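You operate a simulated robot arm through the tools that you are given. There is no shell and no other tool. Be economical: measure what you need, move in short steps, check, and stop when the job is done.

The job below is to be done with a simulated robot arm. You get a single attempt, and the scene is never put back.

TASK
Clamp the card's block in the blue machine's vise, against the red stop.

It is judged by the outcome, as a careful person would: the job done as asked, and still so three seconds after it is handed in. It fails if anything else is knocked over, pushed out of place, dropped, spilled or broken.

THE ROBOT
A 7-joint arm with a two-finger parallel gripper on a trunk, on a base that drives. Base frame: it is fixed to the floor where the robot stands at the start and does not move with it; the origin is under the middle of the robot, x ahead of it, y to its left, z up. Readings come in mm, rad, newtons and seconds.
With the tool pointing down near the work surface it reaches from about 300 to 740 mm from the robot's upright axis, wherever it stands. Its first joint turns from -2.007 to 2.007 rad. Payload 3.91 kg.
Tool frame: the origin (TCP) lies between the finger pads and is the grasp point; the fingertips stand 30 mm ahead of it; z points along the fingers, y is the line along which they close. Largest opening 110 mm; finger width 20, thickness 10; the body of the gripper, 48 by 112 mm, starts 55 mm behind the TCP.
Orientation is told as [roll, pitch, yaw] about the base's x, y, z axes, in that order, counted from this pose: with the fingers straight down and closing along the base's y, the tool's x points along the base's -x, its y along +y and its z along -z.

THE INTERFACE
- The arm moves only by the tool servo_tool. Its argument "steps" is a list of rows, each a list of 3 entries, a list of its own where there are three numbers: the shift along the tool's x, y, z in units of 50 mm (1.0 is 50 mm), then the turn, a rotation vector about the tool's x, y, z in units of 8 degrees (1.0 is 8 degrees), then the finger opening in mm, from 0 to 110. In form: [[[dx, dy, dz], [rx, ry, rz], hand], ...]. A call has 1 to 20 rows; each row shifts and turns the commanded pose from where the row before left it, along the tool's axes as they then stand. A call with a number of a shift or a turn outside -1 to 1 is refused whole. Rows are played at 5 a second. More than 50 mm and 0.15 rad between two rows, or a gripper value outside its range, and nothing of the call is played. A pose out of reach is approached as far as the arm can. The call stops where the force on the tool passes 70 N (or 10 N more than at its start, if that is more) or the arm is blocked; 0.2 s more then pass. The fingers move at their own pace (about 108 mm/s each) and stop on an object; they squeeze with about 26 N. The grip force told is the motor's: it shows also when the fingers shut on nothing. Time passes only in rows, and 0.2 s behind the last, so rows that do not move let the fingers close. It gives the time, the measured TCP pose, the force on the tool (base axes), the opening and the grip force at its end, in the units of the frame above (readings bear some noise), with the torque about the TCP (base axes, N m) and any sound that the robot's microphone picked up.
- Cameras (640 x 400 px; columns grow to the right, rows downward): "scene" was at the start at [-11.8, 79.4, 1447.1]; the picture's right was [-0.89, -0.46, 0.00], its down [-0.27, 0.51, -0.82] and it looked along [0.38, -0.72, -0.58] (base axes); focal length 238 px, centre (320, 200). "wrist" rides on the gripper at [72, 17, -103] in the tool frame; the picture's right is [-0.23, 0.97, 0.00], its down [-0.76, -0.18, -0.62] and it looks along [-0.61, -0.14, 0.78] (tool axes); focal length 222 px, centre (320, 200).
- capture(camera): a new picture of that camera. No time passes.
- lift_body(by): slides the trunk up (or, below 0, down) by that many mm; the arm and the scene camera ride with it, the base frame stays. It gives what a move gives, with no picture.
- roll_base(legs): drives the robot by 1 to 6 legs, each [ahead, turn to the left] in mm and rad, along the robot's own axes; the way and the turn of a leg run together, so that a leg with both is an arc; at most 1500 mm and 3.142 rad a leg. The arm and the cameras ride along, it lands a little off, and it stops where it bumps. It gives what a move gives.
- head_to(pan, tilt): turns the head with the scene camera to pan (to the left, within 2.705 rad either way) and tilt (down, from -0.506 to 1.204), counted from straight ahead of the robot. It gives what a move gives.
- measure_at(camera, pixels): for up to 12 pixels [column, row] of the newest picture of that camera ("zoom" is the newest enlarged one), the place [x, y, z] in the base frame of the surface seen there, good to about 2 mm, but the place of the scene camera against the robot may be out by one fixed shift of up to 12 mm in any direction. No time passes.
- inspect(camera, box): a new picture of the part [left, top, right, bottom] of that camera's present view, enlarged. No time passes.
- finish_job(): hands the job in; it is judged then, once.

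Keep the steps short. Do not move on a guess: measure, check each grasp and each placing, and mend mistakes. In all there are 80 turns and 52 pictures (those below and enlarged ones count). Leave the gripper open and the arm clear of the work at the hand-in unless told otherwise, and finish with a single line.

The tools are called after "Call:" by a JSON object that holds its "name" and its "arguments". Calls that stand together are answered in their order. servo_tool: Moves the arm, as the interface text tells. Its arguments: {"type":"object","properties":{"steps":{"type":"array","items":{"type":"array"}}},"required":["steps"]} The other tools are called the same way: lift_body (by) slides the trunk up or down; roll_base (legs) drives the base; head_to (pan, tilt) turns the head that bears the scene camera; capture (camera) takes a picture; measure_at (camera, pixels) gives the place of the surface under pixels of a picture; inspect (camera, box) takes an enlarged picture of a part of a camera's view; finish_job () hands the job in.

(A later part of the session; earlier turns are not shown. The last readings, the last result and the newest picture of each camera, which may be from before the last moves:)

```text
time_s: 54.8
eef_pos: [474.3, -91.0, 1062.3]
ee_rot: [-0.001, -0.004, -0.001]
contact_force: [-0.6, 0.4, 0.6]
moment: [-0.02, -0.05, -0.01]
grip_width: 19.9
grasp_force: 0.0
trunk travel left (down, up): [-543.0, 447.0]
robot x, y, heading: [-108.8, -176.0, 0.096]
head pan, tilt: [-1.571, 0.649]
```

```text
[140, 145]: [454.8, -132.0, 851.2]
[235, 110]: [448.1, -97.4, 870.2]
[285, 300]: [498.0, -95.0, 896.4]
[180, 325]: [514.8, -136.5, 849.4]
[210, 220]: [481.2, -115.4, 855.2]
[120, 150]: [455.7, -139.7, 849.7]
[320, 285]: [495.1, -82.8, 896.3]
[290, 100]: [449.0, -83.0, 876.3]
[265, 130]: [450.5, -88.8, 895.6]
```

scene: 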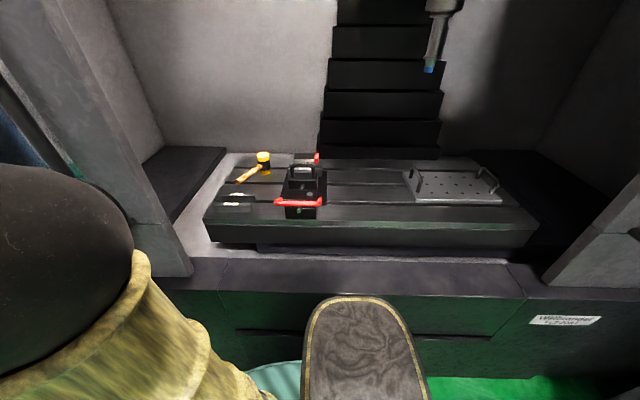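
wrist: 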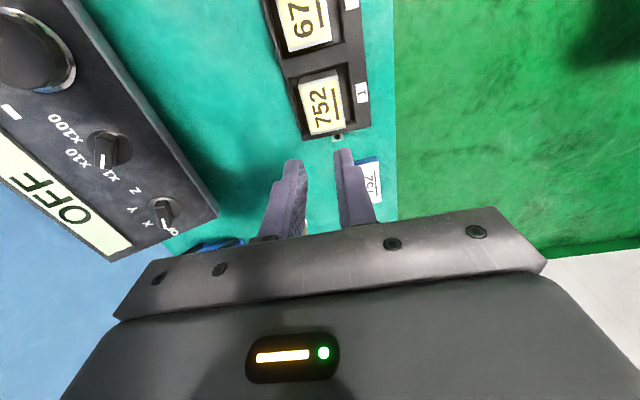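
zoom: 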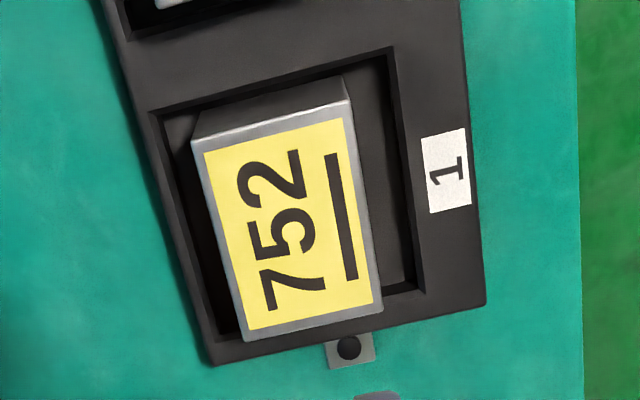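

Call:
{"name": "measure_at", "arguments": {"camera": "zoom", "pixels": [[194, 146], [347, 106], [379, 300], [247, 335], [205, 105], [340, 80], [372, 180], [212, 250], [395, 60], [162, 115], [420, 285], [222, 330]]}}

```text
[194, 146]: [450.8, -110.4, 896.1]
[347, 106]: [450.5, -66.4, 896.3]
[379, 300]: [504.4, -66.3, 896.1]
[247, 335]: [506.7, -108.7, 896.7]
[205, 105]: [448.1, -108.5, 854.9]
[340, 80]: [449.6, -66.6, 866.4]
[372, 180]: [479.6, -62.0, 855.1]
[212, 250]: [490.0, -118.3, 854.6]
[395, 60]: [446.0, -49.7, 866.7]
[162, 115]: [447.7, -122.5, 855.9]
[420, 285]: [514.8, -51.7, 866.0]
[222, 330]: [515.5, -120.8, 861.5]
```

The block sits upright in the pocket, centre (478.5,-88). I'll re-grasp and lift very slowly, checking grip. First settle and re-read the pose with the hand open.

Call:
{"name": "servo_tool", "arguments": {"steps": [[[0, 0, 0], [0, 0, 0], 80], [[0, 0, 0], [0, 0, 0], 80]]}}

```text
time_s: 55.4
eef_pos: [474.8, -89.9, 1062.9]
ee_rot: [-0.002, -0.004, -0.003]
contact_force: [-1.2, -0.1, -0.3]
moment: [-0.01, -0.01, -0.04]
grip_width: 80.1
grasp_force: 0.1
trunk travel left (down, up): [-543.0, 447.0]
robot x, y, heading: [-112.7, -179.4, 0.092]
head pan, tilt: [-1.571, 0.649]
```

Call:
{"name": "servo_tool", "arguments": {"steps": [[[-0.04, 0, 0.8], [0, 0, 0], 80], [[-0.04, 0.03, 0.8], [0, 0, 0], 80], [[0, 0, 0.8], [0, 0, 0], 80], [[0, 0, 0.5], [0, 0, 0], 80], [[0, 0, 0.2], [0, 0, 0], 80], [[0, 0, 0], [0, 0, 0], 80]]}}

```text
time_s: 56.8
eef_pos: [482.0, -88.6, 907.7]
ee_rot: [-0.002, -0.003, -0.001]
contact_force: [-0.1, -0.1, 0.6]
moment: [-0.02, -0.02, -0.02]
grip_width: 80.0
grasp_force: 0.0
trunk travel left (down, up): [-543.0, 447.0]
robot x, y, heading: [-115.2, -176.7, 0.094]
head pan, tilt: [-1.571, 0.649]
```

Call:
{"name": "servo_tool", "arguments": {"steps": [[[0.06, 0.01, 0.16], [0, 0, 0], 80], [[0, 0, 0], [0, 0, 0], 60], [[0, 0, 0], [0, 0, 0], 47], [[0, 0, 0], [0, 0, 0], 0], [[0, 0, 0], [0, 0, 0], 0], [[0, 0, 0], [0, 0, 0], 0], [[0, 0, 0], [0, 0, 0], 0], [[0, 0, 0], [0, 0, 0], 0], [[0, 0, -0.03], [0, 0, 0], 0], [[0, 0, -0.03], [0, 0, 0], 0], [[0, 0, -0.03], [0, 0, 0], 0], [[0, 0, -0.03], [0, 0, 0], 0], [[0, 0, 0], [0, 0, 0], 0]]}}

```text
time_s: 59.6
eef_pos: [479.1, -87.2, 906.6]
ee_rot: [-0.002, -0.004, -0.002]
contact_force: [-0.1, 0.5, -2.9]
moment: [-0.02, 0.0, -0.05]
grip_width: 44.7
grasp_force: 26.5
trunk travel left (down, up): [-543.0, 447.0]
robot x, y, heading: [-112.7, -174.4, 0.091]
head pan, tilt: [-1.571, 0.649]
```

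The force shows ~3 N of weight: it's in the grip. Continue up slowly and check.

Call:
{"name": "servo_tool", "arguments": {"steps": [[[0, 0, -0.06], [0, 0, 0], 0], [[0, 0, -0.08], [0, 0, 0], 0], [[0, 0, -0.1], [0, 0, 0], 0], [[0, 0, -0.12], [0, 0, 0], 0], [[0, 0, -0.15], [0, 0, 0], 0], [[0, 0, -0.15], [0, 0, 0], 0], [[0, 0, -0.15], [0, 0, 0], 0], [[0, 0, -0.15], [0, 0, 0], 0], [[0, 0, 0], [0, 0, 0], 0]]}}

Call:
{"name": "capture", "arguments": {"camera": "wrist"}}

```text
time_s: 61.6
eef_pos: [479.2, -86.6, 953.9]
ee_rot: [-0.003, -0.004, -0.003]
contact_force: [0.3, 0.9, -3.2]
moment: [0.0, 0.0, -0.01]
grip_width: 44.7
grasp_force: 26.3
trunk travel left (down, up): [-543.0, 447.0]
robot x, y, heading: [-112.7, -175.2, 0.092]
head pan, tilt: [-1.571, 0.649]
```

```text
20 pictures are left
```

wrist: 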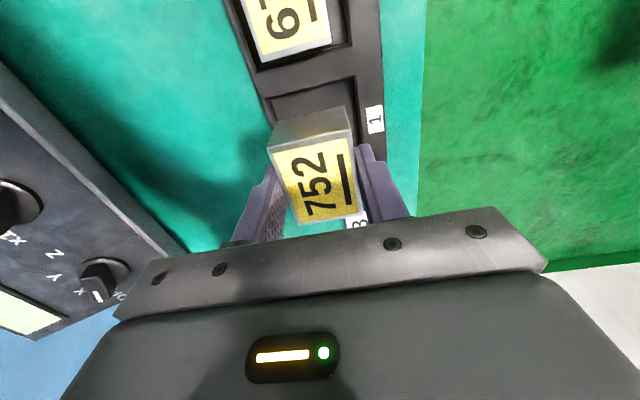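

Held firmly (44.7 mm). The grip is shallow and slipped once, so before driving I'll set the block on the free bench spot at y≈-195 and re-grasp ~7 mm deeper.

Call:
{"name": "servo_tool", "arguments": {"steps": [[[0, -0.2, 0], [0, 0, 0], 0], [[0, -0.3, 0], [0, 0, 0], 0], [[0, -0.4, 0], [0, 0, 0], 0], [[0, -0.4, 0], [0, 0, 0], 0], [[0, -0.4, 0], [0, 0, 0], 0], [[0, -0.3, 0], [0, 0, 0], 0], [[0, -0.16, 0], [0, 0, 0], 0], [[0, 0, 0], [0, 0, 0], 0]]}}

Call:
{"name": "servo_tool", "arguments": {"steps": [[[0, 0, 0.2], [0, 0, 0], 0], [[0, 0, 0.3], [0, 0, 0], 0], [[0, 0, 0.3], [0, 0, 0], 0], [[0, 0, 0.2], [0, 0, 0], 0], [[0, 0, 0.06], [0, 0, 0], 0], [[0, 0, 0], [0, 0, 0], 0]]}}

```text
time_s: 63.4
eef_pos: [478.5, -194.6, 953.0]
ee_rot: [-0.002, -0.003, -0.001]
contact_force: [0.4, 0.2, -2.9]
moment: [0.02, 0.02, 0.0]
grip_width: 44.8
grasp_force: 26.1
trunk travel left (down, up): [-543.0, 447.0]
robot x, y, heading: [-112.3, -173.8, 0.092]
head pan, tilt: [-1.571, 0.649]
```

```text
time_s: 64.8
eef_pos: [479.8, -196.1, 900.5]
ee_rot: [-0.002, -0.005, -0.002]
contact_force: [-0.8, 0.6, -2.9]
moment: [-0.03, -0.03, 0.01]
grip_width: 44.7
grasp_force: 26.2
trunk travel left (down, up): [-543.0, 447.0]
robot x, y, heading: [-106.1, -170.6, 0.092]
head pan, tilt: [-1.571, 0.649]
```

Creep down 1 mm per row; I'll watch the vertical force.

Call:
{"name": "servo_tool", "arguments": {"steps": [[[0, 0, 0.02], [0, 0, 0], 0], [[0, 0, 0.02], [0, 0, 0], 0], [[0, 0, 0.02], [0, 0, 0], 0], [[0, 0, 0.02], [0, 0, 0], 0]]}}

```text
time_s: 65.8
eef_pos: [479.4, -195.4, 897.3]
ee_rot: [-0.002, -0.003, -0.003]
contact_force: [0.5, 0.1, -2.5]
moment: [0.03, 0.0, 0.01]
grip_width: 45.0
grasp_force: 25.8
trunk travel left (down, up): [-543.0, 447.0]
robot x, y, heading: [-112.3, -174.7, 0.094]
head pan, tilt: [-1.571, 0.649]
```

Call:
{"name": "servo_tool", "arguments": {"steps": [[[0, 0, 0.02], [0, 0, 0], 0], [[0, 0, 0.02], [0, 0, 0], 0], [[0, 0, 0.02], [0, 0, 0], 0], [[0, 0, 0], [0, 0, 0], 0]]}}

```text
time_s: 66.8
eef_pos: [480.2, -194.3, 893.6]
ee_rot: [-0.004, -0.003, -0.001]
contact_force: [0.2, -0.2, -3.1]
moment: [-0.02, -0.01, 0.0]
grip_width: 44.8
grasp_force: 25.8
trunk travel left (down, up): [-543.0, 447.0]
robot x, y, heading: [-108.6, -176.9, 0.094]
head pan, tilt: [-1.571, 0.649]
```

Call:
{"name": "servo_tool", "arguments": {"steps": [[[0, 0, 0.02], [0, 0, 0], 0], [[0, 0, 0.02], [0, 0, 0], 0], [[0, 0, 0.02], [0, 0, 0], 0], [[0, 0, 0], [0, 0, 0], 0]]}}

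Call:
{"name": "inspect", "arguments": {"camera": "wrist", "box": [200, 60, 440, 240]}}

```text
time_s: 67.8
eef_pos: [478.9, -195.6, 891.5]
ee_rot: [-0.002, -0.009, -0.003]
contact_force: [1.9, -0.9, 19.9]
moment: [0.13, 0.3, 0.03]
grip_width: 45.3
grasp_force: 25.9
trunk travel left (down, up): [-543.0, 447.0]
robot x, y, heading: [-109.6, -176.8, 0.091]
head pan, tilt: [-1.571, 0.649]
```

```text
2.22 times, centred on (320, 150) of wrist
```

zoom: 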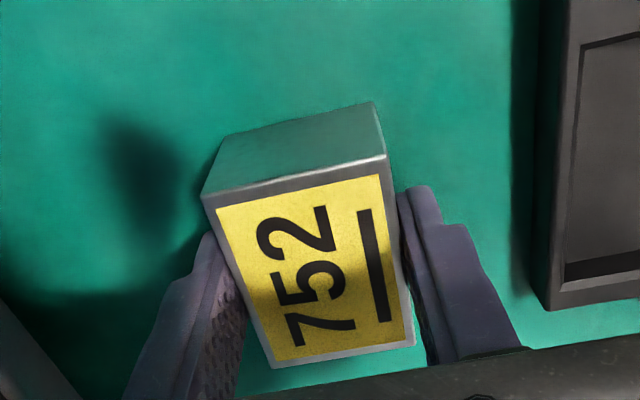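

Contact at TCP z≈892: the block is down flat. Open a little, go 5 mm deeper, and re-grip.

Call:
{"name": "servo_tool", "arguments": {"steps": [[[0, 0, 0], [0, 0, 0], 60], [[0, 0, 0], [0, 0, 0], 60], [[0, 0, 0.05], [0, 0, 0], 60], [[0, 0, 0.05], [0, 0, 0], 60], [[0, 0, 0], [0, 0, 0], 60]]}}

```text
time_s: 69.0
eef_pos: [479.1, -194.2, 886.1]
ee_rot: [-0.002, -0.004, -0.001]
contact_force: [-0.2, 0.4, -0.2]
moment: [0.01, 0.02, 0.01]
grip_width: 59.9
grasp_force: 0.0
trunk travel left (down, up): [-543.0, 447.0]
robot x, y, heading: [-108.5, -174.2, 0.094]
head pan, tilt: [-1.571, 0.649]
```

Call:
{"name": "servo_tool", "arguments": {"steps": [[[0, 0, 0], [0, 0, 0], 47], [[0, 0, 0], [0, 0, 0], 0], [[0, 0, 0], [0, 0, 0], 0], [[0, 0, 0], [0, 0, 0], 0], [[0, 0, 0], [0, 0, 0], 0], [[0, 0, -0.04], [0, 0, 0], 0], [[0, 0, -0.08], [0, 0, 0], 0], [[0, 0, -0.12], [0, 0, 0], 0], [[0, 0, -0.2], [0, 0, 0], 0], [[0, 0, -0.3], [0, 0, 0], 0], [[0, 0, -0.3], [0, 0, 0], 0], [[0, 0, -0.3], [0, 0, 0], 0], [[0, 0, -0.3], [0, 0, 0], 0], [[0, 0, -0.3], [0, 0, 0], 0], [[0, 0, -0.2], [0, 0, 0], 0], [[0, 0, 0], [0, 0, 0], 0]]}}

```text
time_s: 72.4
eef_pos: [477.9, -195.8, 992.5]
ee_rot: [-0.002, -0.002, -0.001]
contact_force: [-0.1, -0.2, -2.6]
moment: [0.0, 0.01, 0.01]
grip_width: 44.8
grasp_force: 26.4
trunk travel left (down, up): [-543.0, 447.0]
robot x, y, heading: [-109.2, -174.2, 0.091]
head pan, tilt: [-1.571, 0.649]
```

Held with the deeper grip. Retract gently 150 mm and up 70 mm for the drive.

Call:
{"name": "servo_tool", "arguments": {"steps": [[[0.1, 0, -0.1], [0, 0, 0], 0], [[0.2, 0, -0.15], [0, 0, 0], 0], [[0.3, 0, -0.15], [0, 0, 0], 0], [[0.35, 0, -0.15], [0, 0, 0], 0], [[0.35, 0, -0.15], [0, 0, 0], 0], [[0.35, 0, -0.15], [0, 0, 0], 0], [[0.35, 0, -0.15], [0, 0, 0], 0], [[0.35, 0, -0.15], [0, 0, 0], 0], [[0.3, 0, -0.15], [0, 0, 0], 0], [[0.2, 0, -0.1], [0, 0, 0], 0], [[0.1, 0, 0], [0, 0, 0], 0], [[0, 0, 0], [0, 0, 0], 0]]}}

Call:
{"name": "roll_base", "arguments": {"legs": [[-30, 0]]}}

```text
time_s: 75.0
eef_pos: [330.6, -194.0, 1062.3]
ee_rot: [-0.003, -0.003, -0.004]
contact_force: [0.5, -0.7, -3.2]
moment: [-0.03, 0.0, -0.02]
grip_width: 45.0
grasp_force: 26.1
trunk travel left (down, up): [-543.0, 447.0]
robot x, y, heading: [-113.0, -175.6, 0.092]
head pan, tilt: [-1.571, 0.649]
```

```text
time_s: 75.8
eef_pos: [300.4, -196.3, 1063.2]
ee_rot: [-0.001, -0.005, -0.001]
contact_force: [0.0, -0.2, -2.8]
moment: [-0.04, -0.01, 0.0]
grip_width: 44.7
grasp_force: 26.8
trunk travel left (down, up): [-543.0, 447.0]
robot x, y, heading: [-141.4, -176.0, 0.094]
head pan, tilt: [-1.571, 0.649]
```

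Driving is smooth with the block. Back up 400 at the present heading, straighten, and come forward 110, aiming at (-430,-218).

Call:
{"name": "roll_base", "arguments": {"legs": [[-400, 0], [0, -0.13], [110, 0]]}}

Call:
{"name": "lift_body", "arguments": {"by": 200}}

```text
time_s: 79.8
eef_pos: [1.8, -295.2, 1062.0]
ee_rot: [0.0, -0.004, -0.125]
contact_force: [-0.3, 0.4, -3.3]
moment: [0.01, 0.01, 0.01]
grip_width: 44.8
grasp_force: 26.0
trunk travel left (down, up): [-543.0, 447.0]
robot x, y, heading: [-438.5, -219.0, -0.029]
head pan, tilt: [-1.571, 0.649]
```

```text
time_s: 81.9
eef_pos: [1.3, -294.9, 1263.1]
ee_rot: [-0.002, -0.004, -0.127]
contact_force: [-0.2, -0.3, -3.3]
moment: [0.02, 0.0, 0.02]
grip_width: 45.1
grasp_force: 26.1
trunk travel left (down, up): [-743.0, 247.0]
robot x, y, heading: [-436.9, -219.8, -0.036]
head pan, tilt: [-1.571, 0.649]
```

Correct the yaw, then bring the block round into the opening, staying high.

Call:
{"name": "servo_tool", "arguments": {"steps": [[[0, 0, 0], [0, 0, -0.3], 0], [[0, 0, 0], [0, 0, -0.35], 0], [[0, 0, 0], [0, 0, -0.25], 0], [[0.3, -0.26, 0], [0, 0, 0], 0], [[0.45, -0.39, 0], [0, 0, 0], 0], [[0.45, -0.39, 0], [0, 0, 0], 0], [[0.45, -0.39, 0], [0, 0, 0], 0], [[0.45, -0.39, 0], [0, 0, 0], 0], [[0.45, -0.39, 0], [0, 0, 0], 0], [[0.45, -0.39, 0], [0, 0, 0], 0], [[0.45, -0.39, 0], [0, 0, 0], 0], [[0.47, -0.37, 0.1], [0, 0, 0], 0], [[0.47, -0.37, 0.1], [0, 0, 0], 0], [[0.47, -0.37, 0.1], [0, 0, 0], 0], [[0.47, -0.37, 0.1], [0, 0, 0], 0], [[0.47, -0.37, 0.1], [0, 0, 0], 0], [[0.3, -0.3, 0.1], [0, 0, 0], 0], [[0, 0, 0], [0, 0, 0], 0]]}}

```text
time_s: 85.7
eef_pos: [-303.5, -553.7, 1233.5]
ee_rot: [-0.003, -0.003, -0.001]
contact_force: [0.0, 0.4, -2.6]
moment: [0.01, 0.0, 0.01]
grip_width: 44.8
grasp_force: 26.0
trunk travel left (down, up): [-743.0, 247.0]
robot x, y, heading: [-436.2, -218.9, -0.035]
head pan, tilt: [-1.571, 0.649]
```

Continue to above the jaw gap: (-420,-941,1130), passing above the ∩ handle.

Call:
{"name": "servo_tool", "arguments": {"steps": [[[0.1, -0.3, 0.1], [0, 0, 0], 0], [[0.167, -0.55, 0.15], [0, 0, 0], 0], [[0.167, -0.55, 0.15], [0, 0, 0], 0], [[0.167, -0.55, 0.15], [0, 0, 0], 0], [[0.167, -0.55, 0.15], [0, 0, 0], 0], [[0.167, -0.55, 0.15], [0, 0, 0], 0], [[0.167, -0.55, 0.15], [0, 0, 0], 0], [[0.167, -0.55, 0.15], [0, 0, 0], 0], [[0.167, -0.55, 0.15], [0, 0, 0], 0], [[0.167, -0.55, 0.15], [0, 0, 0], 0], [[0.167, -0.55, 0.15], [0, 0, 0], 0], [[0.167, -0.55, 0.15], [0, 0, 0], 0], [[0.167, -0.55, 0.15], [0, 0, 0], 0], [[0.16, -0.55, 0.13], [0, 0, 0], 0], [[0.1, -0.3, 0.05], [0, 0, 0], 0], [[0, 0, 0], [0, 0, 0], 0]]}}

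Call:
{"name": "capture", "arguments": {"camera": "wrist"}}

```text
time_s: 89.1
eef_pos: [-408.7, -904.3, 1125.2]
ee_rot: [-0.001, -0.002, -0.001]
contact_force: [-0.8, 0.9, -2.8]
moment: [0.01, 0.02, 0.02]
grip_width: 44.8
grasp_force: 26.6
out of reach, approached as far as the arm can: row 14, 15
trunk travel left (down, up): [-743.0, 247.0]
robot x, y, heading: [-435.3, -215.4, -0.034]
head pan, tilt: [-1.571, 0.649]
```

```text
18 pictures are left
```

wrist: 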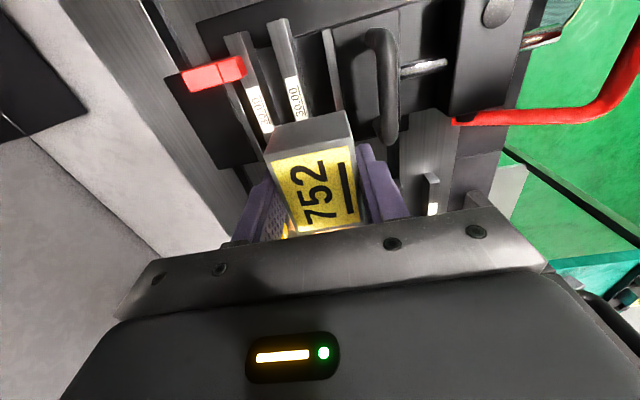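

The reach is short at this height; raise the trunk 130 mm more and lower the tool the same amount, then extend.

Call:
{"name": "lift_body", "arguments": {"by": 130}}

Call:
{"name": "servo_tool", "arguments": {"steps": [[[0, 0, 0.3], [0, 0, 0], 0], [[0, 0, 0.5], [0, 0, 0], 0], [[0, 0, 0.6], [0, 0, 0], 0], [[0, 0, 0.6], [0, 0, 0], 0], [[0, 0, 0.5], [0, 0, 0], 0], [[0.1, -0.2, 0.2], [0, 0, 0], 0], [[0.1, -0.2, 0], [0, 0, 0], 0], [[0.04, -0.2, 0], [0, 0, 0], 0], [[0, -0.12, 0], [0, 0, 0], 0], [[0, 0, 0], [0, 0, 0], 0]]}}

```text
time_s: 90.7
eef_pos: [-407.9, -904.6, 1257.0]
ee_rot: [-0.001, -0.002, 0.001]
contact_force: [0.0, -0.4, -3.4]
moment: [0.01, 0.02, 0.03]
grip_width: 45.1
grasp_force: 26.0
trunk travel left (down, up): [-873.0, 117.0]
robot x, y, heading: [-437.7, -223.2, -0.034]
head pan, tilt: [-1.571, 0.649]
```

```text
time_s: 92.9
eef_pos: [-420.0, -925.5, 1122.5]
ee_rot: [-0.003, -0.002, -0.001]
contact_force: [0.4, -0.2, -3.1]
moment: [-0.04, 0.01, 0.01]
grip_width: 44.8
grasp_force: 26.2
out of reach, approached as far as the arm can: row 8, 9
trunk travel left (down, up): [-873.0, 117.0]
robot x, y, heading: [-439.0, -220.1, -0.031]
head pan, tilt: [-1.571, 0.649]
```

Lowering brings more reach. Descend 60 mm over the gap and see the y position.

Call:
{"name": "servo_tool", "arguments": {"steps": [[[0, 0, 0.3], [0, 0, 0], 0], [[0, 0, 0.4], [0, 0, 0], 0], [[0, 0, 0.3], [0, 0, 0], 0], [[0, 0, 0.2], [0, 0, 0], 0], [[0, 0, 0], [0, 0, 0], 0]]}}

```text
time_s: 94.1
eef_pos: [-418.8, -923.9, 1061.6]
ee_rot: [-0.001, -0.004, -0.001]
contact_force: [-0.3, 0.7, -2.2]
moment: [-0.03, 0.01, 0.0]
grip_width: 44.9
grasp_force: 25.4
trunk travel left (down, up): [-873.0, 117.0]
robot x, y, heading: [-438.2, -223.3, -0.034]
head pan, tilt: [-1.571, 0.649]
```

Call:
{"name": "servo_tool", "arguments": {"steps": [[[0, -0.1, 0], [0, 0, 0], 0], [[0, -0.1, 0], [0, 0, 0], 0], [[0, -0.1, 0.05], [0, 0, 0], 0], [[0, 0, 0.05], [0, 0, 0], 0]]}}

Call:
{"name": "inspect", "arguments": {"camera": "wrist", "box": [160, 0, 460, 220]}}

```text
time_s: 95.1
eef_pos: [-419.7, -925.3, 1057.6]
ee_rot: [-0.005, -0.002, 0.0]
contact_force: [-0.7, -0.6, -3.2]
moment: [0.02, 0.01, 0.03]
grip_width: 44.8
grasp_force: 25.9
out of reach, approached as far as the arm can: row 1, 2, 3
trunk travel left (down, up): [-873.0, 117.0]
robot x, y, heading: [-435.6, -220.2, -0.034]
head pan, tilt: [-1.571, 0.649]
```

```text
1.82 times, centred on (310, 110) of wrist
```

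zoom: 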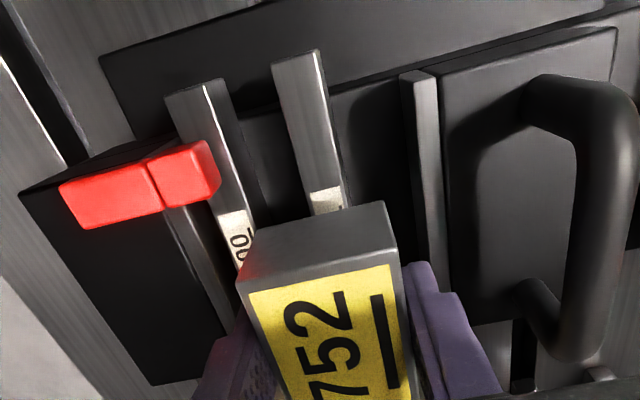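

Reach ends at y≈-925; the base needs to be ~17 mm nearer. Raise the block clear of everything (z≈1125), then make a small shuffle of the base.

Call:
{"name": "servo_tool", "arguments": {"steps": [[[0, 0, -0.2], [0, 0, 0], 0], [[0, 0, -0.4], [0, 0, 0], 0], [[0, 0.2, -0.4], [0, 0, 0], 0], [[0, 0.3, -0.3], [0, 0, 0], 0], [[0, 0.2, -0.1], [0, 0, 0], 0], [[0, 0, 0], [0, 0, 0], 0]]}}

Call:
{"name": "roll_base", "arguments": {"legs": [[0, 0.104], [-120, 0], [0, -0.14], [120, 0], [0, 0.07]]}}

```text
time_s: 96.5
eef_pos: [-418.6, -888.9, 1126.4]
ee_rot: [-0.004, -0.002, -0.001]
contact_force: [-0.3, -0.2, -3.5]
moment: [0.03, 0.0, 0.0]
grip_width: 45.0
grasp_force: 26.0
trunk travel left (down, up): [-873.0, 117.0]
robot x, y, heading: [-435.1, -224.4, -0.037]
head pan, tilt: [-1.571, 0.649]
```

```text
time_s: 100.2
eef_pos: [-396.3, -904.2, 1124.8]
ee_rot: [-0.003, -0.004, 0.037]
contact_force: [0.8, -1.2, -3.0]
moment: [0.02, 0.04, 0.02]
grip_width: 44.9
grasp_force: 26.3
trunk travel left (down, up): [-873.0, 117.0]
robot x, y, heading: [-437.5, -234.3, 0.005]
head pan, tilt: [-1.571, 0.649]
```

No bump, and the base is ~15 mm nearer. Straighten the yaw, then move to (-422,-938) while descending to 1060.

Call:
{"name": "servo_tool", "arguments": {"steps": [[[0, 0, 0], [0, 0, 0.26], 0], [[0.2, 0, 0.2], [0, 0, 0], 0], [[0.2, 0, 0.4], [0, 0, 0], 0], [[0.12, 0, 0.4], [0, 0, 0], 0], [[0, -0.2, 0.3], [0, 0, 0], 0], [[0, -0.3, 0], [0, 0, 0], 0], [[0, -0.18, 0], [0, 0, 0], 0], [[0, 0, 0], [0, 0, 0], 0]]}}

Call:
{"name": "inspect", "arguments": {"camera": "wrist", "box": [160, 0, 460, 220]}}

```text
time_s: 102.0
eef_pos: [-423.0, -937.8, 1061.5]
ee_rot: [-0.001, -0.004, -0.002]
contact_force: [0.6, -0.3, -3.3]
moment: [0.01, 0.01, -0.01]
grip_width: 44.7
grasp_force: 26.0
trunk travel left (down, up): [-873.0, 117.0]
robot x, y, heading: [-435.3, -235.2, 0.004]
head pan, tilt: [-1.571, 0.649]
```

```text
1.82 times, centred on (310, 110) of wrist
```

zoom: 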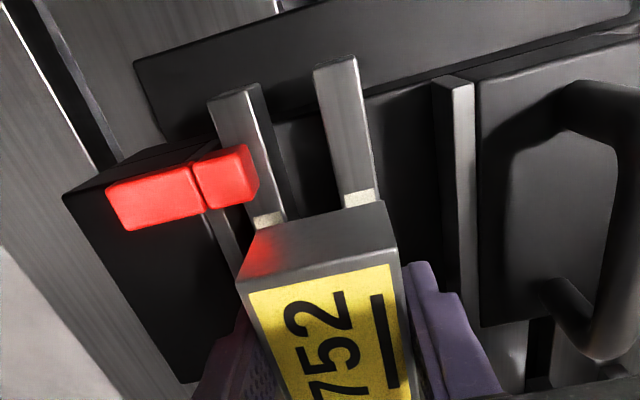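

Measure relations: block's −x face, stop face, parallels.

Call:
{"name": "measure_at", "arguments": {"camera": "zoom", "pixels": [[240, 275], [395, 255], [258, 235], [380, 208], [245, 160], [255, 190], [225, 110], [255, 95], [325, 75], [350, 65], [450, 100], [215, 240]]}}

```text
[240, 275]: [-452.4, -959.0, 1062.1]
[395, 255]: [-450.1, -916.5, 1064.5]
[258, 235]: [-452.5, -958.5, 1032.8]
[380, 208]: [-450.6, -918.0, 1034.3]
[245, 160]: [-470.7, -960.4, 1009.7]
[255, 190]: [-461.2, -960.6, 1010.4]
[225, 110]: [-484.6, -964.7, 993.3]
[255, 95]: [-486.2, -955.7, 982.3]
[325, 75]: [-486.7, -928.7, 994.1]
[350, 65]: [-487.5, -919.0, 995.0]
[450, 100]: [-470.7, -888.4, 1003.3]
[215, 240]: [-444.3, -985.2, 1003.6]
```

The block's −x face is at -452 and the stop face at -459; the stop overlaps the block in y only after the jaw pushes it back, so I'll set it down ~3 mm short of the stop line and nudge later. Descend to just above the parallels.

Call:
{"name": "servo_tool", "arguments": {"steps": [[[0.07, 0, 0.1], [0, 0, 0], 0], [[0, -0.01, 0.2], [0, 0, 0], 0], [[0, 0, 0.15], [0, 0, 0], 0], [[0, 0, 0.05], [0, 0, 0], 0], [[0, 0, 0.02], [0, 0, 0], 0], [[0, 0, 0], [0, 0, 0], 0]]}}

Call:
{"name": "servo_tool", "arguments": {"steps": [[[0, 0, 0.02], [0, 0, 0], 0], [[0, 0, 0.02], [0, 0, 0], 0], [[0, 0, 0.02], [0, 0, 0], 0], [[0, 0, 0], [0, 0, 0], 0]]}}

```text
time_s: 103.4
eef_pos: [-426.7, -938.6, 1034.3]
ee_rot: [0.0, -0.004, -0.003]
contact_force: [-0.4, 0.2, -3.8]
moment: [-0.03, 0.02, 0.01]
grip_width: 44.6
grasp_force: 25.7
trunk travel left (down, up): [-873.0, 117.0]
robot x, y, heading: [-439.0, -238.9, 0.006]
head pan, tilt: [-1.571, 0.649]
```

```text
time_s: 104.4
eef_pos: [-426.0, -938.3, 1031.6]
ee_rot: [-0.004, -0.004, -0.002]
contact_force: [0.4, -0.4, -3.0]
moment: [-0.04, 0.0, 0.01]
grip_width: 45.0
grasp_force: 26.2
trunk travel left (down, up): [-873.0, 117.0]
robot x, y, heading: [-435.3, -239.1, 0.009]
head pan, tilt: [-1.571, 0.649]
```

Call:
{"name": "servo_tool", "arguments": {"steps": [[[0, 0, 0.02], [0, 0, 0], 0], [[0, 0, 0.02], [0, 0, 0], 0], [[0, 0, 0.02], [0, 0, 0], 0], [[0, 0, 0], [0, 0, 0], 0]]}}

```text
time_s: 105.4
eef_pos: [-425.3, -937.6, 1030.8]
ee_rot: [-0.005, -0.005, -0.001]
contact_force: [2.8, -3.4, 10.6]
moment: [0.18, -0.18, -0.06]
grip_width: 45.0
grasp_force: 25.7
trunk travel left (down, up): [-873.0, 117.0]
robot x, y, heading: [-438.1, -237.7, 0.009]
head pan, tilt: [-1.571, 0.649]
```

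Contact at z≈1030.5, as expected. Open only to 50 (the rear finger is near the fixed jaw), then rise.

Call:
{"name": "servo_tool", "arguments": {"steps": [[[0, 0, 0], [0, 0, 0], 48], [[0, 0, 0], [0, 0, 0], 50], [[0, 0, -0.1], [0, 0, 0], 50], [[0, 0, -0.2], [0, 0, 0], 56], [[0, 0, -0.4], [0, 0, 0], 60], [[0, 0, -0.6], [0, 0, 0], 60], [[0, 0, -0.6], [0, 0, 0], 60], [[0, 0, 0], [0, 0, 0], 60]]}}

Call:
{"name": "inspect", "arguments": {"camera": "wrist", "box": [160, 0, 460, 220]}}

```text
time_s: 107.2
eef_pos: [-426.2, -939.4, 1123.3]
ee_rot: [-0.001, -0.002, 0.0]
contact_force: [-0.9, 0.0, -1.0]
moment: [0.02, -0.03, -0.02]
grip_width: 59.9
grasp_force: 0.0
trunk travel left (down, up): [-873.0, 117.0]
robot x, y, heading: [-437.0, -238.4, 0.006]
head pan, tilt: [-1.571, 0.649]
```

```text
1.82 times, centred on (310, 110) of wrist
```

zoom: 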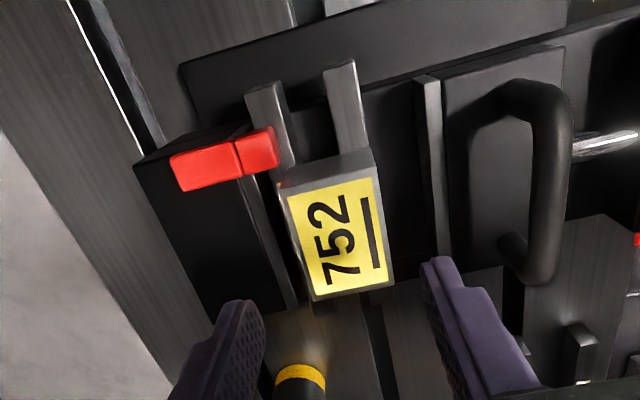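

The block sits across both parallels. Measure its pose and the ∩ handle.

Call:
{"name": "measure_at", "arguments": {"camera": "zoom", "pixels": [[290, 190], [374, 172], [392, 280], [315, 298], [275, 150], [240, 170], [525, 92], [535, 280], [560, 180], [550, 130], [435, 90], [455, 240]]}}

```text
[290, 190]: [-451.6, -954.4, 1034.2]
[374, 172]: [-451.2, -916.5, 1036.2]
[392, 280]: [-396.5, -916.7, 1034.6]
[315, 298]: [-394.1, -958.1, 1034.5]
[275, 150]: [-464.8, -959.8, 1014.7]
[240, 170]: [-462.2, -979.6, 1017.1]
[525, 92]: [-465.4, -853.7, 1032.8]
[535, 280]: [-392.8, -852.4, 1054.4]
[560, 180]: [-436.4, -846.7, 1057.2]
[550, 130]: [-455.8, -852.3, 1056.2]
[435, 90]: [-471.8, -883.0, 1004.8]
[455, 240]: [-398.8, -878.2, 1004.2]
```

Move over the ∩ handle at (-425,-847) and look before descending.

Call:
{"name": "servo_tool", "arguments": {"steps": [[[0, 0.6, 0], [0, 0, 0], 60], [[0, 0.7, 0], [0, 0, 0], 60], [[0, 0.54, 0], [0, 0, 0], 60], [[0, 0, 0.4], [0, 0, 0], 60], [[0, 0, 0.4], [0, 0, 0], 60], [[0, 0, 0], [0, 0, 0], 60]]}}

Call:
{"name": "capture", "arguments": {"camera": "wrist"}}

```text
time_s: 108.6
eef_pos: [-427.0, -937.9, 1084.3]
ee_rot: [-0.003, -0.003, -0.001]
contact_force: [0.3, 0.4, 0.2]
moment: [0.01, -0.02, -0.03]
grip_width: 60.1
grasp_force: 0.0
out of reach, approached as far as the arm can: row 1, 2, 3
trunk travel left (down, up): [-873.0, 117.0]
robot x, y, heading: [-438.8, -233.8, 0.005]
head pan, tilt: [-1.571, 0.649]
```

```text
14 pictures are left
```

wrist: 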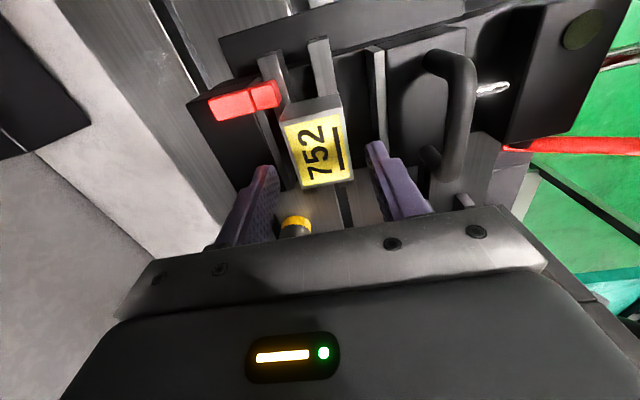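

The arm didn't move in y (at its limit high up); it only came down, safely above the block. Move +y a little here, then rise and continue.

Call:
{"name": "servo_tool", "arguments": {"steps": [[[0, 0.2, 0], [0, 0, 0], 60], [[0, 0.2, 0], [0, 0, 0], 60], [[0, 0, 0], [0, 0, 0], 60]]}}

```text
time_s: 109.4
eef_pos: [-426.2, -937.8, 1084.3]
ee_rot: [-0.002, -0.003, -0.002]
contact_force: [0.2, 0.6, 0.3]
moment: [-0.01, 0.0, 0.01]
grip_width: 60.0
grasp_force: 0.0
out of reach, approached as far as the arm can: row 1, 2
trunk travel left (down, up): [-873.0, 117.0]
robot x, y, heading: [-436.8, -238.1, 0.004]
head pan, tilt: [-1.571, 0.649]
```

Call:
{"name": "servo_tool", "arguments": {"steps": [[[0, 0, -0.4], [0, 0, 0], 60], [[0, 0.2, -0.4], [0, 0, 0], 60], [[0, 0.3, -0.3], [0, 0, 0], 60], [[0, 0.3, 0], [0, 0, 0], 60], [[0, 0, 0], [0, 0, 0], 60]]}}

```text
time_s: 110.6
eef_pos: [-428.9, -934.5, 1141.2]
ee_rot: [-0.002, -0.003, -0.001]
contact_force: [-0.1, 0.1, 0.0]
moment: [0.03, 0.02, -0.01]
grip_width: 60.1
grasp_force: 0.1
out of reach, approached as far as the arm can: row 2, 3, 4
trunk travel left (down, up): [-873.0, 117.0]
robot x, y, heading: [-437.2, -235.5, 0.009]
head pan, tilt: [-1.571, 0.649]
```

Call:
{"name": "servo_tool", "arguments": {"steps": [[[0, 1, 0], [0, 0, 0], 60], [[0, 1, 0], [0, 0, 0], 60], [[0, 0, 0], [0, 0, 0], 60]]}}

```text
time_s: 111.4
eef_pos: [-429.2, -934.9, 1140.6]
ee_rot: [-0.001, -0.003, -0.002]
contact_force: [-0.2, -0.2, 0.0]
moment: [0.01, 0.03, 0.01]
grip_width: 59.9
grasp_force: 0.1
out of reach, approached as far as the arm can: row 1, 2
trunk travel left (down, up): [-873.0, 117.0]
robot x, y, heading: [-436.1, -234.8, 0.008]
head pan, tilt: [-1.571, 0.649]
```

Stuck in y; try perturbing: a small x move with a slight yaw along with y.

Call:
{"name": "servo_tool", "arguments": {"steps": [[[-0.3, 0.3, 0], [0, 0, 0.3], 60], [[-0.3, 0.4, 0], [0, 0, 0.3], 60], [[0, 0.4, 0], [0, 0, 0], 60], [[0, 0, 0], [0, 0, 0], 60]]}}

```text
time_s: 112.4
eef_pos: [-397.3, -934.1, 1145.1]
ee_rot: [0.002, -0.004, -0.087]
contact_force: [0.5, 0.6, 0.2]
moment: [0.04, 0.0, 0.03]
grip_width: 60.1
grasp_force: 0.0
out of reach, approached as far as the arm can: row 1, 2, 3
trunk travel left (down, up): [-873.0, 117.0]
robot x, y, heading: [-438.9, -237.7, 0.007]
head pan, tilt: [-1.571, 0.649]
```

Only y is blocked (elbow near its limit). Try going inward combined with descending, still above the block.

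Call:
{"name": "servo_tool", "arguments": {"steps": [[[0.3, 0, 0.2], [0, 0, -0.3], 60], [[0.3, 0.1, 0.3], [0, 0, -0.3], 60], [[0, 0.1, 0.3], [0, 0, 0], 60], [[0, 0.1, 0.2], [0, 0, 0], 60], [[0, 0.1, 0], [0, 0, 0], 60]]}}

```text
time_s: 113.6
eef_pos: [-429.7, -936.8, 1094.7]
ee_rot: [0.0, -0.002, -0.002]
contact_force: [-0.5, 0.2, 0.9]
moment: [0.02, -0.03, 0.01]
grip_width: 60.3
grasp_force: 0.0
out of reach, approached as far as the arm can: row 2, 3, 4, 5
trunk travel left (down, up): [-873.0, 117.0]
robot x, y, heading: [-437.3, -237.0, 0.008]
head pan, tilt: [-1.571, 0.649]
```

The arm is straight. Bend it by tilting the tool about its x axis by 8° (wrist toward the robot), then move inward.

Call:
{"name": "servo_tool", "arguments": {"steps": [[[0, 0, 0], [0.5, 0, 0], 60], [[0, 0, 0], [0.5, 0, 0], 60], [[0, 0.1, 0], [0, 0, 0], 60], [[0, 0.2, -0.1], [0, 0, 0], 60], [[0, 0.2, -0.1], [0, 0, 0], 60], [[0, 0, 0], [0, 0, 0], 60]]}}

```text
time_s: 115.0
eef_pos: [-433.2, -963.7, 1103.1]
ee_rot: [-0.142, -0.003, -0.002]
contact_force: [0.4, 0.4, -0.1]
moment: [0.02, 0.04, -0.02]
grip_width: 59.9
grasp_force: 0.2
out of reach, approached as far as the arm can: row 1, 2, 3, 4, 5
trunk travel left (down, up): [-873.0, 117.0]
robot x, y, heading: [-435.3, -236.8, 0.001]
head pan, tilt: [-1.571, 0.649]
```

Still straight. Untilt and try the opposite x direction with inward motion.

Call:
{"name": "servo_tool", "arguments": {"steps": [[[0.4, 0.3, 0], [-0.5, 0, 0], 60], [[0.4, 0.3, 0], [-0.5, 0, 0], 60], [[0.6, 0.4, 0], [0, 0, 0], 60], [[0, 0.5, 0], [0, 0, 0], 60], [[-0.5, 0.5, 0], [0, 0, 0], 60], [[0, 0, 0], [0, 0, 0], 60]]}}

```text
time_s: 116.4
eef_pos: [-478.3, -867.1, 1098.8]
ee_rot: [-0.004, -0.003, 0.0]
contact_force: [0.1, 0.0, 0.0]
moment: [-0.01, 0.0, 0.02]
grip_width: 60.1
grasp_force: 0.0
trunk travel left (down, up): [-873.0, 117.0]
robot x, y, heading: [-435.4, -238.4, 0.003]
head pan, tilt: [-1.571, 0.649]
```

Free again. Go above the ∩ handle (-427,-848) and look.

Call:
{"name": "servo_tool", "arguments": {"steps": [[[-0.5, 0.2, 0], [0, 0, 0], 60], [[-0.5, 0.18, 0], [0, 0, 0], 60], [[0, 0, 0.2], [0, 0, 0], 60], [[0, 0, 0], [0, 0, 0], 60]]}}

Call:
{"name": "capture", "arguments": {"camera": "wrist"}}

```text
time_s: 117.4
eef_pos: [-426.9, -846.2, 1090.8]
ee_rot: [-0.002, -0.004, -0.002]
contact_force: [1.0, -0.2, 0.5]
moment: [-0.04, 0.02, 0.02]
grip_width: 60.0
grasp_force: 0.1
trunk travel left (down, up): [-873.0, 117.0]
robot x, y, heading: [-439.5, -236.4, 0.006]
head pan, tilt: [-1.571, 0.649]
```

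```text
13 pictures are left
```

wrist: 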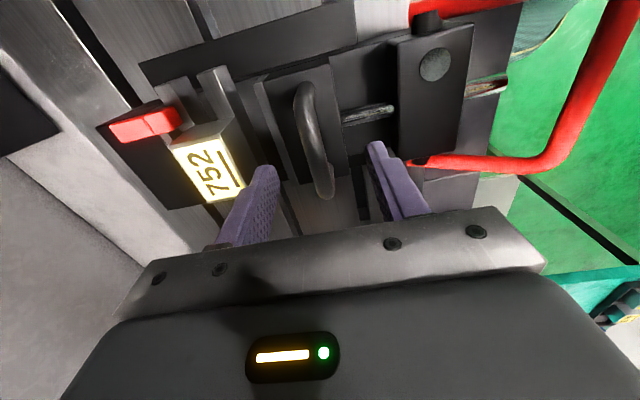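

The handle is between the fingers. Measure the bar and descend.

Call:
{"name": "measure_at", "arguments": {"camera": "wrist", "pixels": [[303, 95], [315, 150], [325, 190], [309, 120], [420, 160], [560, 150], [615, 40], [495, 160], [430, 65]]}}

Call:
{"name": "servo_tool", "arguments": {"steps": [[[0, 0, 0.3], [0, 0, 0], 60], [[0, 0, 0.3], [0, 0, 0], 60], [[0, 0, 0.26], [0, 0, 0], 60], [[0, 0, 0], [0, 0, 0], 40], [[0, 0, 0], [0, 0, 0], 0], [[0, 0, 0], [0, 0, 0], 0], [[0, 0, 0], [0, 0, 0], 0]]}}

```text
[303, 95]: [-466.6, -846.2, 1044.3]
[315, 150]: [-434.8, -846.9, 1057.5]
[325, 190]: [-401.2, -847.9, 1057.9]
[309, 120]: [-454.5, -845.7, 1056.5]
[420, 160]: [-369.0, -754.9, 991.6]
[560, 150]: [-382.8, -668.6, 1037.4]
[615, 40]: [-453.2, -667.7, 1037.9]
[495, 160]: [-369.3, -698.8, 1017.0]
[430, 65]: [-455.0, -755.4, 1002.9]
```

```text
time_s: 119.0
eef_pos: [-427.4, -849.3, 1046.3]
ee_rot: [-0.005, -0.002, -0.003]
contact_force: [-1.0, -10.9, 3.2]
moment: [-0.03, 0.17, 0.24]
grip_width: 13.2
grasp_force: 45.0
trunk travel left (down, up): [-873.0, 117.0]
robot x, y, heading: [-439.1, -238.1, 0.004]
head pan, tilt: [-1.571, 0.649]
```

The handle is gripped (13 mm). Push the jaw toward −y by 25 mm in 5 mm rows.

Call:
{"name": "servo_tool", "arguments": {"steps": [[[0, -0.1, 0], [0, 0, 0], 0], [[0, -0.1, 0], [0, 0, 0], 0], [[0, -0.1, 0], [0, 0, 0], 0], [[0, -0.1, 0], [0, 0, 0], 0], [[0, -0.1, 0], [0, 0, 0], 0], [[0, 0, 0], [0, 0, 0], 0]]}}

```text
time_s: 120.4
eef_pos: [-427.9, -869.2, 1046.0]
ee_rot: [-0.003, -0.004, -0.001]
contact_force: [1.8, 2.0, 4.4]
moment: [0.07, -0.11, 0.2]
grip_width: 13.6
grasp_force: 44.2
trunk travel left (down, up): [-873.0, 117.0]
robot x, y, heading: [-433.0, -238.2, 0.006]
head pan, tilt: [-1.571, 0.649]
```

Call:
{"name": "servo_tool", "arguments": {"steps": [[[0, -0.06, 0], [0, 0, 0], 0], [[0, -0.06, 0], [0, 0, 0], 0], [[0, -0.06, 0], [0, 0, 0], 0], [[0, -0.06, 0], [0, 0, 0], 0], [[0, 0, 0], [0, 0, 0], 0]]}}

Call:
{"name": "inspect", "arguments": {"camera": "wrist", "box": [60, 40, 360, 230]}}

```text
time_s: 121.6
eef_pos: [-427.2, -882.1, 1047.5]
ee_rot: [-0.002, -0.004, -0.001]
contact_force: [3.9, 5.2, -3.1]
moment: [-0.01, -0.32, 0.22]
grip_width: 13.6
grasp_force: 45.2
trunk travel left (down, up): [-873.0, 117.0]
robot x, y, heading: [-437.5, -239.4, 0.006]
head pan, tilt: [-1.571, 0.649]
```

```text
2.11 times, centred on (210, 135) of wrist
```

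zoom: 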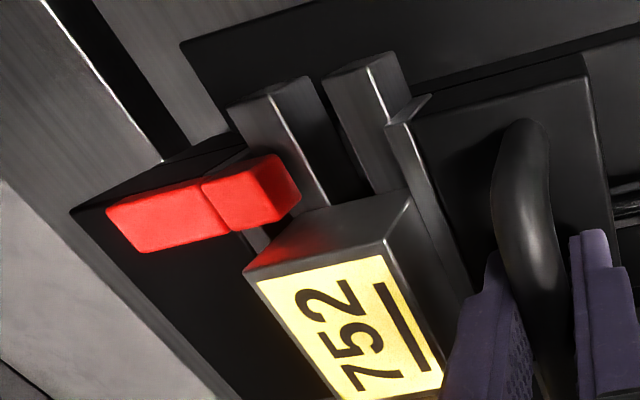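

The jaw is in contact and pushing block and parallel together. Continue to the fixed jaw slowly, watching force.

Call:
{"name": "servo_tool", "arguments": {"steps": [[[0, -0.06, 0], [0, 0, 0], 0], [[0, -0.06, 0], [0, 0, 0], 0], [[0, -0.04, 0], [0, 0, 0], 0], [[0, -0.03, 0], [0, 0, 0], 0], [[0, 0, 0], [0, 0, 0], 0]]}}

Call:
{"name": "inspect", "arguments": {"camera": "wrist", "box": [60, 40, 360, 230]}}

```text
time_s: 122.8
eef_pos: [-428.3, -891.0, 1047.2]
ee_rot: [0.0, -0.003, -0.001]
contact_force: [3.7, 16.2, -11.5]
moment: [0.0, -0.23, 0.22]
grip_width: 13.8
grasp_force: 44.6
trunk travel left (down, up): [-873.0, 117.0]
robot x, y, heading: [-436.6, -235.4, 0.005]
head pan, tilt: [-1.571, 0.649]
```

```text
2.11 times, centred on (210, 135) of wrist
```

zoom: 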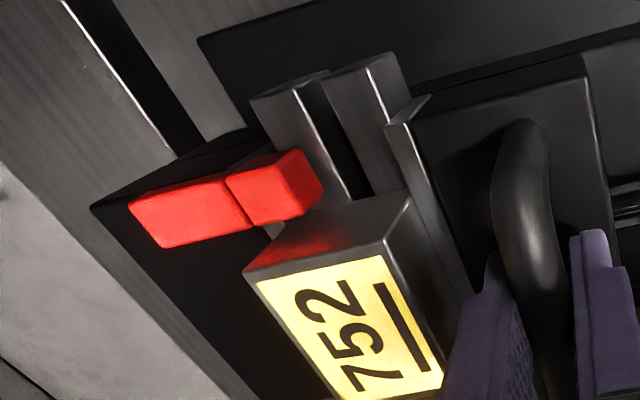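

Call:
{"name": "measure_at", "arguments": {"camera": "zoom", "pixels": [[247, 268], [410, 195], [290, 225], [310, 195], [280, 235], [262, 262], [400, 130], [320, 80], [345, 75], [385, 245], [240, 215]]}}

Call:
{"name": "servo_tool", "arguments": {"steps": [[[0, -0.02, 0], [0, 0, 0], 0], [[0, -0.02, 0], [0, 0, 0], 0], [[0, 0, 0], [0, 0, 0], 0]]}}

```text
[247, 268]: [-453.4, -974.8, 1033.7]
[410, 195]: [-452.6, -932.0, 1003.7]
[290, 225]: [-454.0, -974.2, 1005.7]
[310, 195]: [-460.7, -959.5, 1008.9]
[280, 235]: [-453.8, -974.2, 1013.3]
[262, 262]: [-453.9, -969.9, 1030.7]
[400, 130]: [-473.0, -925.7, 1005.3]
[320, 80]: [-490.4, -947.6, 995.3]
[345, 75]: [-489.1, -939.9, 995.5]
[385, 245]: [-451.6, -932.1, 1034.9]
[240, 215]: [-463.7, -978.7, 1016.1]
```

```text
time_s: 123.6
eef_pos: [-428.7, -890.9, 1047.1]
ee_rot: [0.003, -0.004, -0.002]
contact_force: [3.4, 26.9, -19.1]
moment: [-0.14, 0.03, 0.21]
grip_width: 13.7
grasp_force: 44.8
trunk travel left (down, up): [-873.0, 117.0]
robot x, y, heading: [-437.2, -233.9, 0.004]
head pan, tilt: [-1.571, 0.649]
```

Block is against the fixed jaw (y -974.5), but 5–6 mm short of the stop (x -453.5 vs ≈-459.5). Ease the jaw back ~1 mm, release the handle and rise.

Call:
{"name": "servo_tool", "arguments": {"steps": [[[0, 0.06, 0], [0, 0, 0], 0], [[0, 0, 0], [0, 0, 0], 30], [[0, 0, 0], [0, 0, 0], 50], [[0, 0, -0.4], [0, 0, 0], 50], [[0, 0, -0.6], [0, 0, 0], 34], [[-0.7, 0, -0.1], [0, 0, 0], 34], [[-0.4, 0, 0], [0, 0, 0], 34], [[0, 0, 0], [0, 0, 0], 34]]}}

Call:
{"name": "capture", "arguments": {"camera": "wrist"}}

```text
time_s: 125.4
eef_pos: [-373.1, -893.7, 1105.2]
ee_rot: [-0.003, -0.005, -0.001]
contact_force: [0.2, -0.6, 0.4]
moment: [-0.03, 0.01, 0.01]
grip_width: 33.8
grasp_force: 0.1
trunk travel left (down, up): [-873.0, 117.0]
robot x, y, heading: [-434.5, -235.3, 0.005]
head pan, tilt: [-1.571, 0.649]
```

```text
10 pictures are left
```

wrist: 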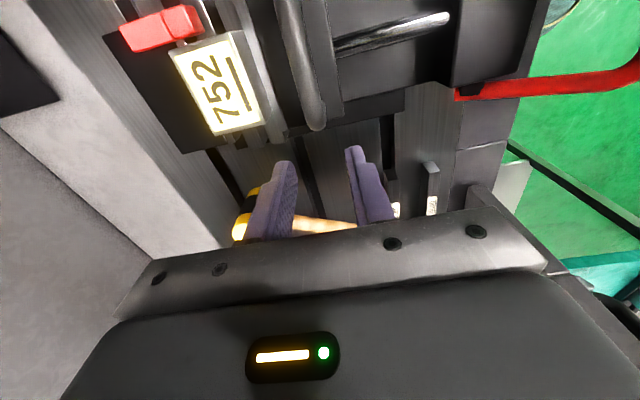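

Call:
{"name": "measure_at", "arguments": {"camera": "wrist", "pixels": [[218, 133], [264, 120], [240, 127], [235, 34], [175, 52], [318, 128], [245, 225], [310, 225], [310, 100], [195, 22]]}}

Call:
{"name": "servo_tool", "arguments": {"steps": [[[0, -0.2, 0.3], [0, 0, 0], 34], [[0, -0.3, 0.3], [0, 0, 0], 34], [[0, -0.22, 0.3], [0, 0, 0], 34], [[0, 0, 0.26], [0, 0, 0], 34], [[0, 0, 0], [0, 0, 0], 34]]}}

```text
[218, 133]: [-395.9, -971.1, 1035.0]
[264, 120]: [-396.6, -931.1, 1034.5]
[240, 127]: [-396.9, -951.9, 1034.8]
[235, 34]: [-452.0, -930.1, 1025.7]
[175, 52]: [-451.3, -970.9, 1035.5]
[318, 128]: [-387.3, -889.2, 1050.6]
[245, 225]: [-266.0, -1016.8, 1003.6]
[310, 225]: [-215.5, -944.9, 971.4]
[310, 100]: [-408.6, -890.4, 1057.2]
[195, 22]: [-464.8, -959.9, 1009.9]
```

```text
time_s: 126.6
eef_pos: [-374.7, -928.4, 1045.0]
ee_rot: [-0.005, -0.003, -0.001]
contact_force: [0.3, -0.1, -1.1]
moment: [-0.01, 0.04, 0.0]
grip_width: 33.8
grasp_force: 0.1
trunk travel left (down, up): [-873.0, 117.0]
robot x, y, heading: [-436.2, -237.6, 0.004]
head pan, tilt: [-1.571, 0.649]
5 turns are left
```

Few turns remain, so I'll batch carefully: nudge the block −x against the stop, back off and rise (picture); then re-grip the ∩ handle, press the jaw home, release; then move above the red lever bar and grip it.

Call:
{"name": "servo_tool", "arguments": {"steps": [[[0.1, 0, 0], [0, 0, 0], 34], [[0.1, 0, 0], [0, 0, 0], 34], [[0.06, 0, 0], [0, 0, 0], 34], [[0.05, 0, 0], [0, 0, 0], 34], [[0.04, 0, 0], [0, 0, 0], 34], [[0.04, 0, 0], [0, 0, 0], 34], [[0.04, 0, 0], [0, 0, 0], 34], [[0, 0, 0], [0, 0, 0], 34]]}}

Call:
{"name": "servo_tool", "arguments": {"steps": [[[-0.3, 0, 0], [0, 0, 0], 34], [[0, 0.1, -0.5], [0, 0, 0], 34], [[0, 0.2, -0.7], [0, 0, 0], 34], [[0.46, 0.2, 0], [0, 0, 0], 50], [[0.46, 0.28, 0], [0, 0, 0], 50], [[0, 0, 0], [0, 0, 0], 50]]}}

Call:
{"name": "inspect", "arguments": {"camera": "wrist", "box": [60, 40, 360, 230]}}

Call:
{"name": "servo_tool", "arguments": {"steps": [[[0, 0, 0.5], [0, 0, 0], 50], [[0, 0, 0.5], [0, 0, 0], 50], [[0, 0, 0.16], [0, 0, 0], 50], [[0, 0, 0], [0, 0, 0], 20], [[0, 0, 0], [0, 0, 0], 0], [[0, 0, 0], [0, 0, 0], 0], [[0, -0.04, 0], [0, 0, 0], 0], [[0, -0.04, 0], [0, 0, 0], 0], [[0, 0, 0], [0, 0, 0], 0]]}}

Call:
{"name": "servo_tool", "arguments": {"steps": [[[0, 0.03, 0], [0, 0, 0], 20], [[0, 0, 0], [0, 0, 0], 50], [[0, 0, 0], [0, 0, 0], 50], [[0, 0, -0.5], [0, 0, 0], 50], [[0, 0, -0.66], [0, 0, 0], 50], [[0, 0.9, 0], [0, 0, 0], 60], [[0, 0.9, 0], [0, 0, 0], 60], [[0, 0.9, 0], [0, 0, 0], 60], [[0, 0.9, 0], [0, 0, 0], 60], [[0, 0.9, 0], [0, 0, 0], 60], [[0, 0, 0], [0, 0, 0], 60]]}}

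Call:
{"name": "inspect", "arguments": {"camera": "wrist", "box": [60, 0, 420, 230]}}

Call:
{"name": "measure_at", "arguments": {"camera": "zoom", "pixels": [[320, 200], [400, 200], [450, 200], [450, 150], [500, 150], [150, 100]]}}

```text
time_s: 128.4
eef_pos: [-388.7, -927.4, 1045.1]
ee_rot: [-0.001, -0.005, 0.003]
contact_force: [20.5, 1.4, -0.2]
moment: [0.03, -0.43, 0.36]
grip_width: 32.1
grasp_force: 0.0
trunk travel left (down, up): [-873.0, 117.0]
robot x, y, heading: [-437.2, -236.9, 0.001]
head pan, tilt: [-1.571, 0.649]
```

```text
time_s: 129.8
eef_pos: [-424.6, -889.9, 1103.4]
ee_rot: [-0.001, -0.003, 0.0]
contact_force: [-0.4, 0.1, 0.2]
moment: [0.04, 0.01, -0.01]
grip_width: 50.3
grasp_force: 0.0
trunk travel left (down, up): [-873.0, 117.0]
robot x, y, heading: [-433.9, -237.9, 0.002]
head pan, tilt: [-1.571, 0.649]
```

```text
2.11 times, centred on (210, 135) of wrist
```

zoom: 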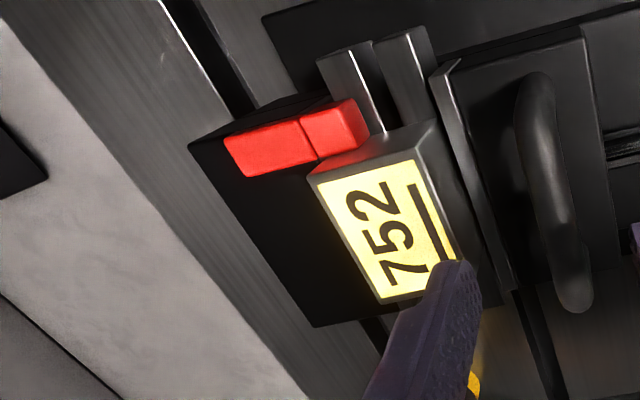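

```text
time_s: 131.8
eef_pos: [-426.5, -891.9, 1045.2]
ee_rot: [0.0, -0.004, -0.002]
contact_force: [-1.5, 16.6, -6.1]
moment: [0.03, -0.01, 0.22]
grip_width: 13.8
grasp_force: 44.9
trunk travel left (down, up): [-873.0, 117.0]
robot x, y, heading: [-437.6, -239.8, 0.002]
head pan, tilt: [-1.571, 0.649]
```

```text
time_s: 134.2
eef_pos: [-427.4, -665.6, 1105.7]
ee_rot: [-0.004, -0.003, -0.002]
contact_force: [-0.1, -0.9, -0.5]
moment: [0.01, -0.01, 0.01]
grip_width: 59.9
grasp_force: 0.1
trunk travel left (down, up): [-873.0, 117.0]
robot x, y, heading: [-438.7, -238.1, 0.001]
head pan, tilt: [-1.571, 0.649]
```

```text
1.74 times, centred on (240, 115) of wrist
```

zoom: 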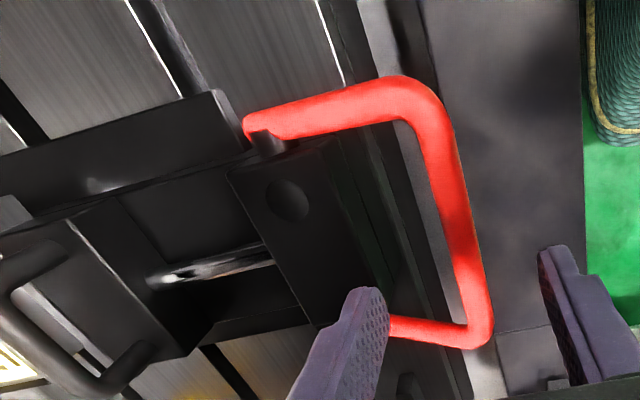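

```text
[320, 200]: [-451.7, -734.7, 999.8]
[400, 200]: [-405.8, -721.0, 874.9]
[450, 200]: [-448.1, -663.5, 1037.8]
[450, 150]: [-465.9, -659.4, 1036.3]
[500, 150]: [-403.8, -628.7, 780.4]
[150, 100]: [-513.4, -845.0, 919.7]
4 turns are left
```

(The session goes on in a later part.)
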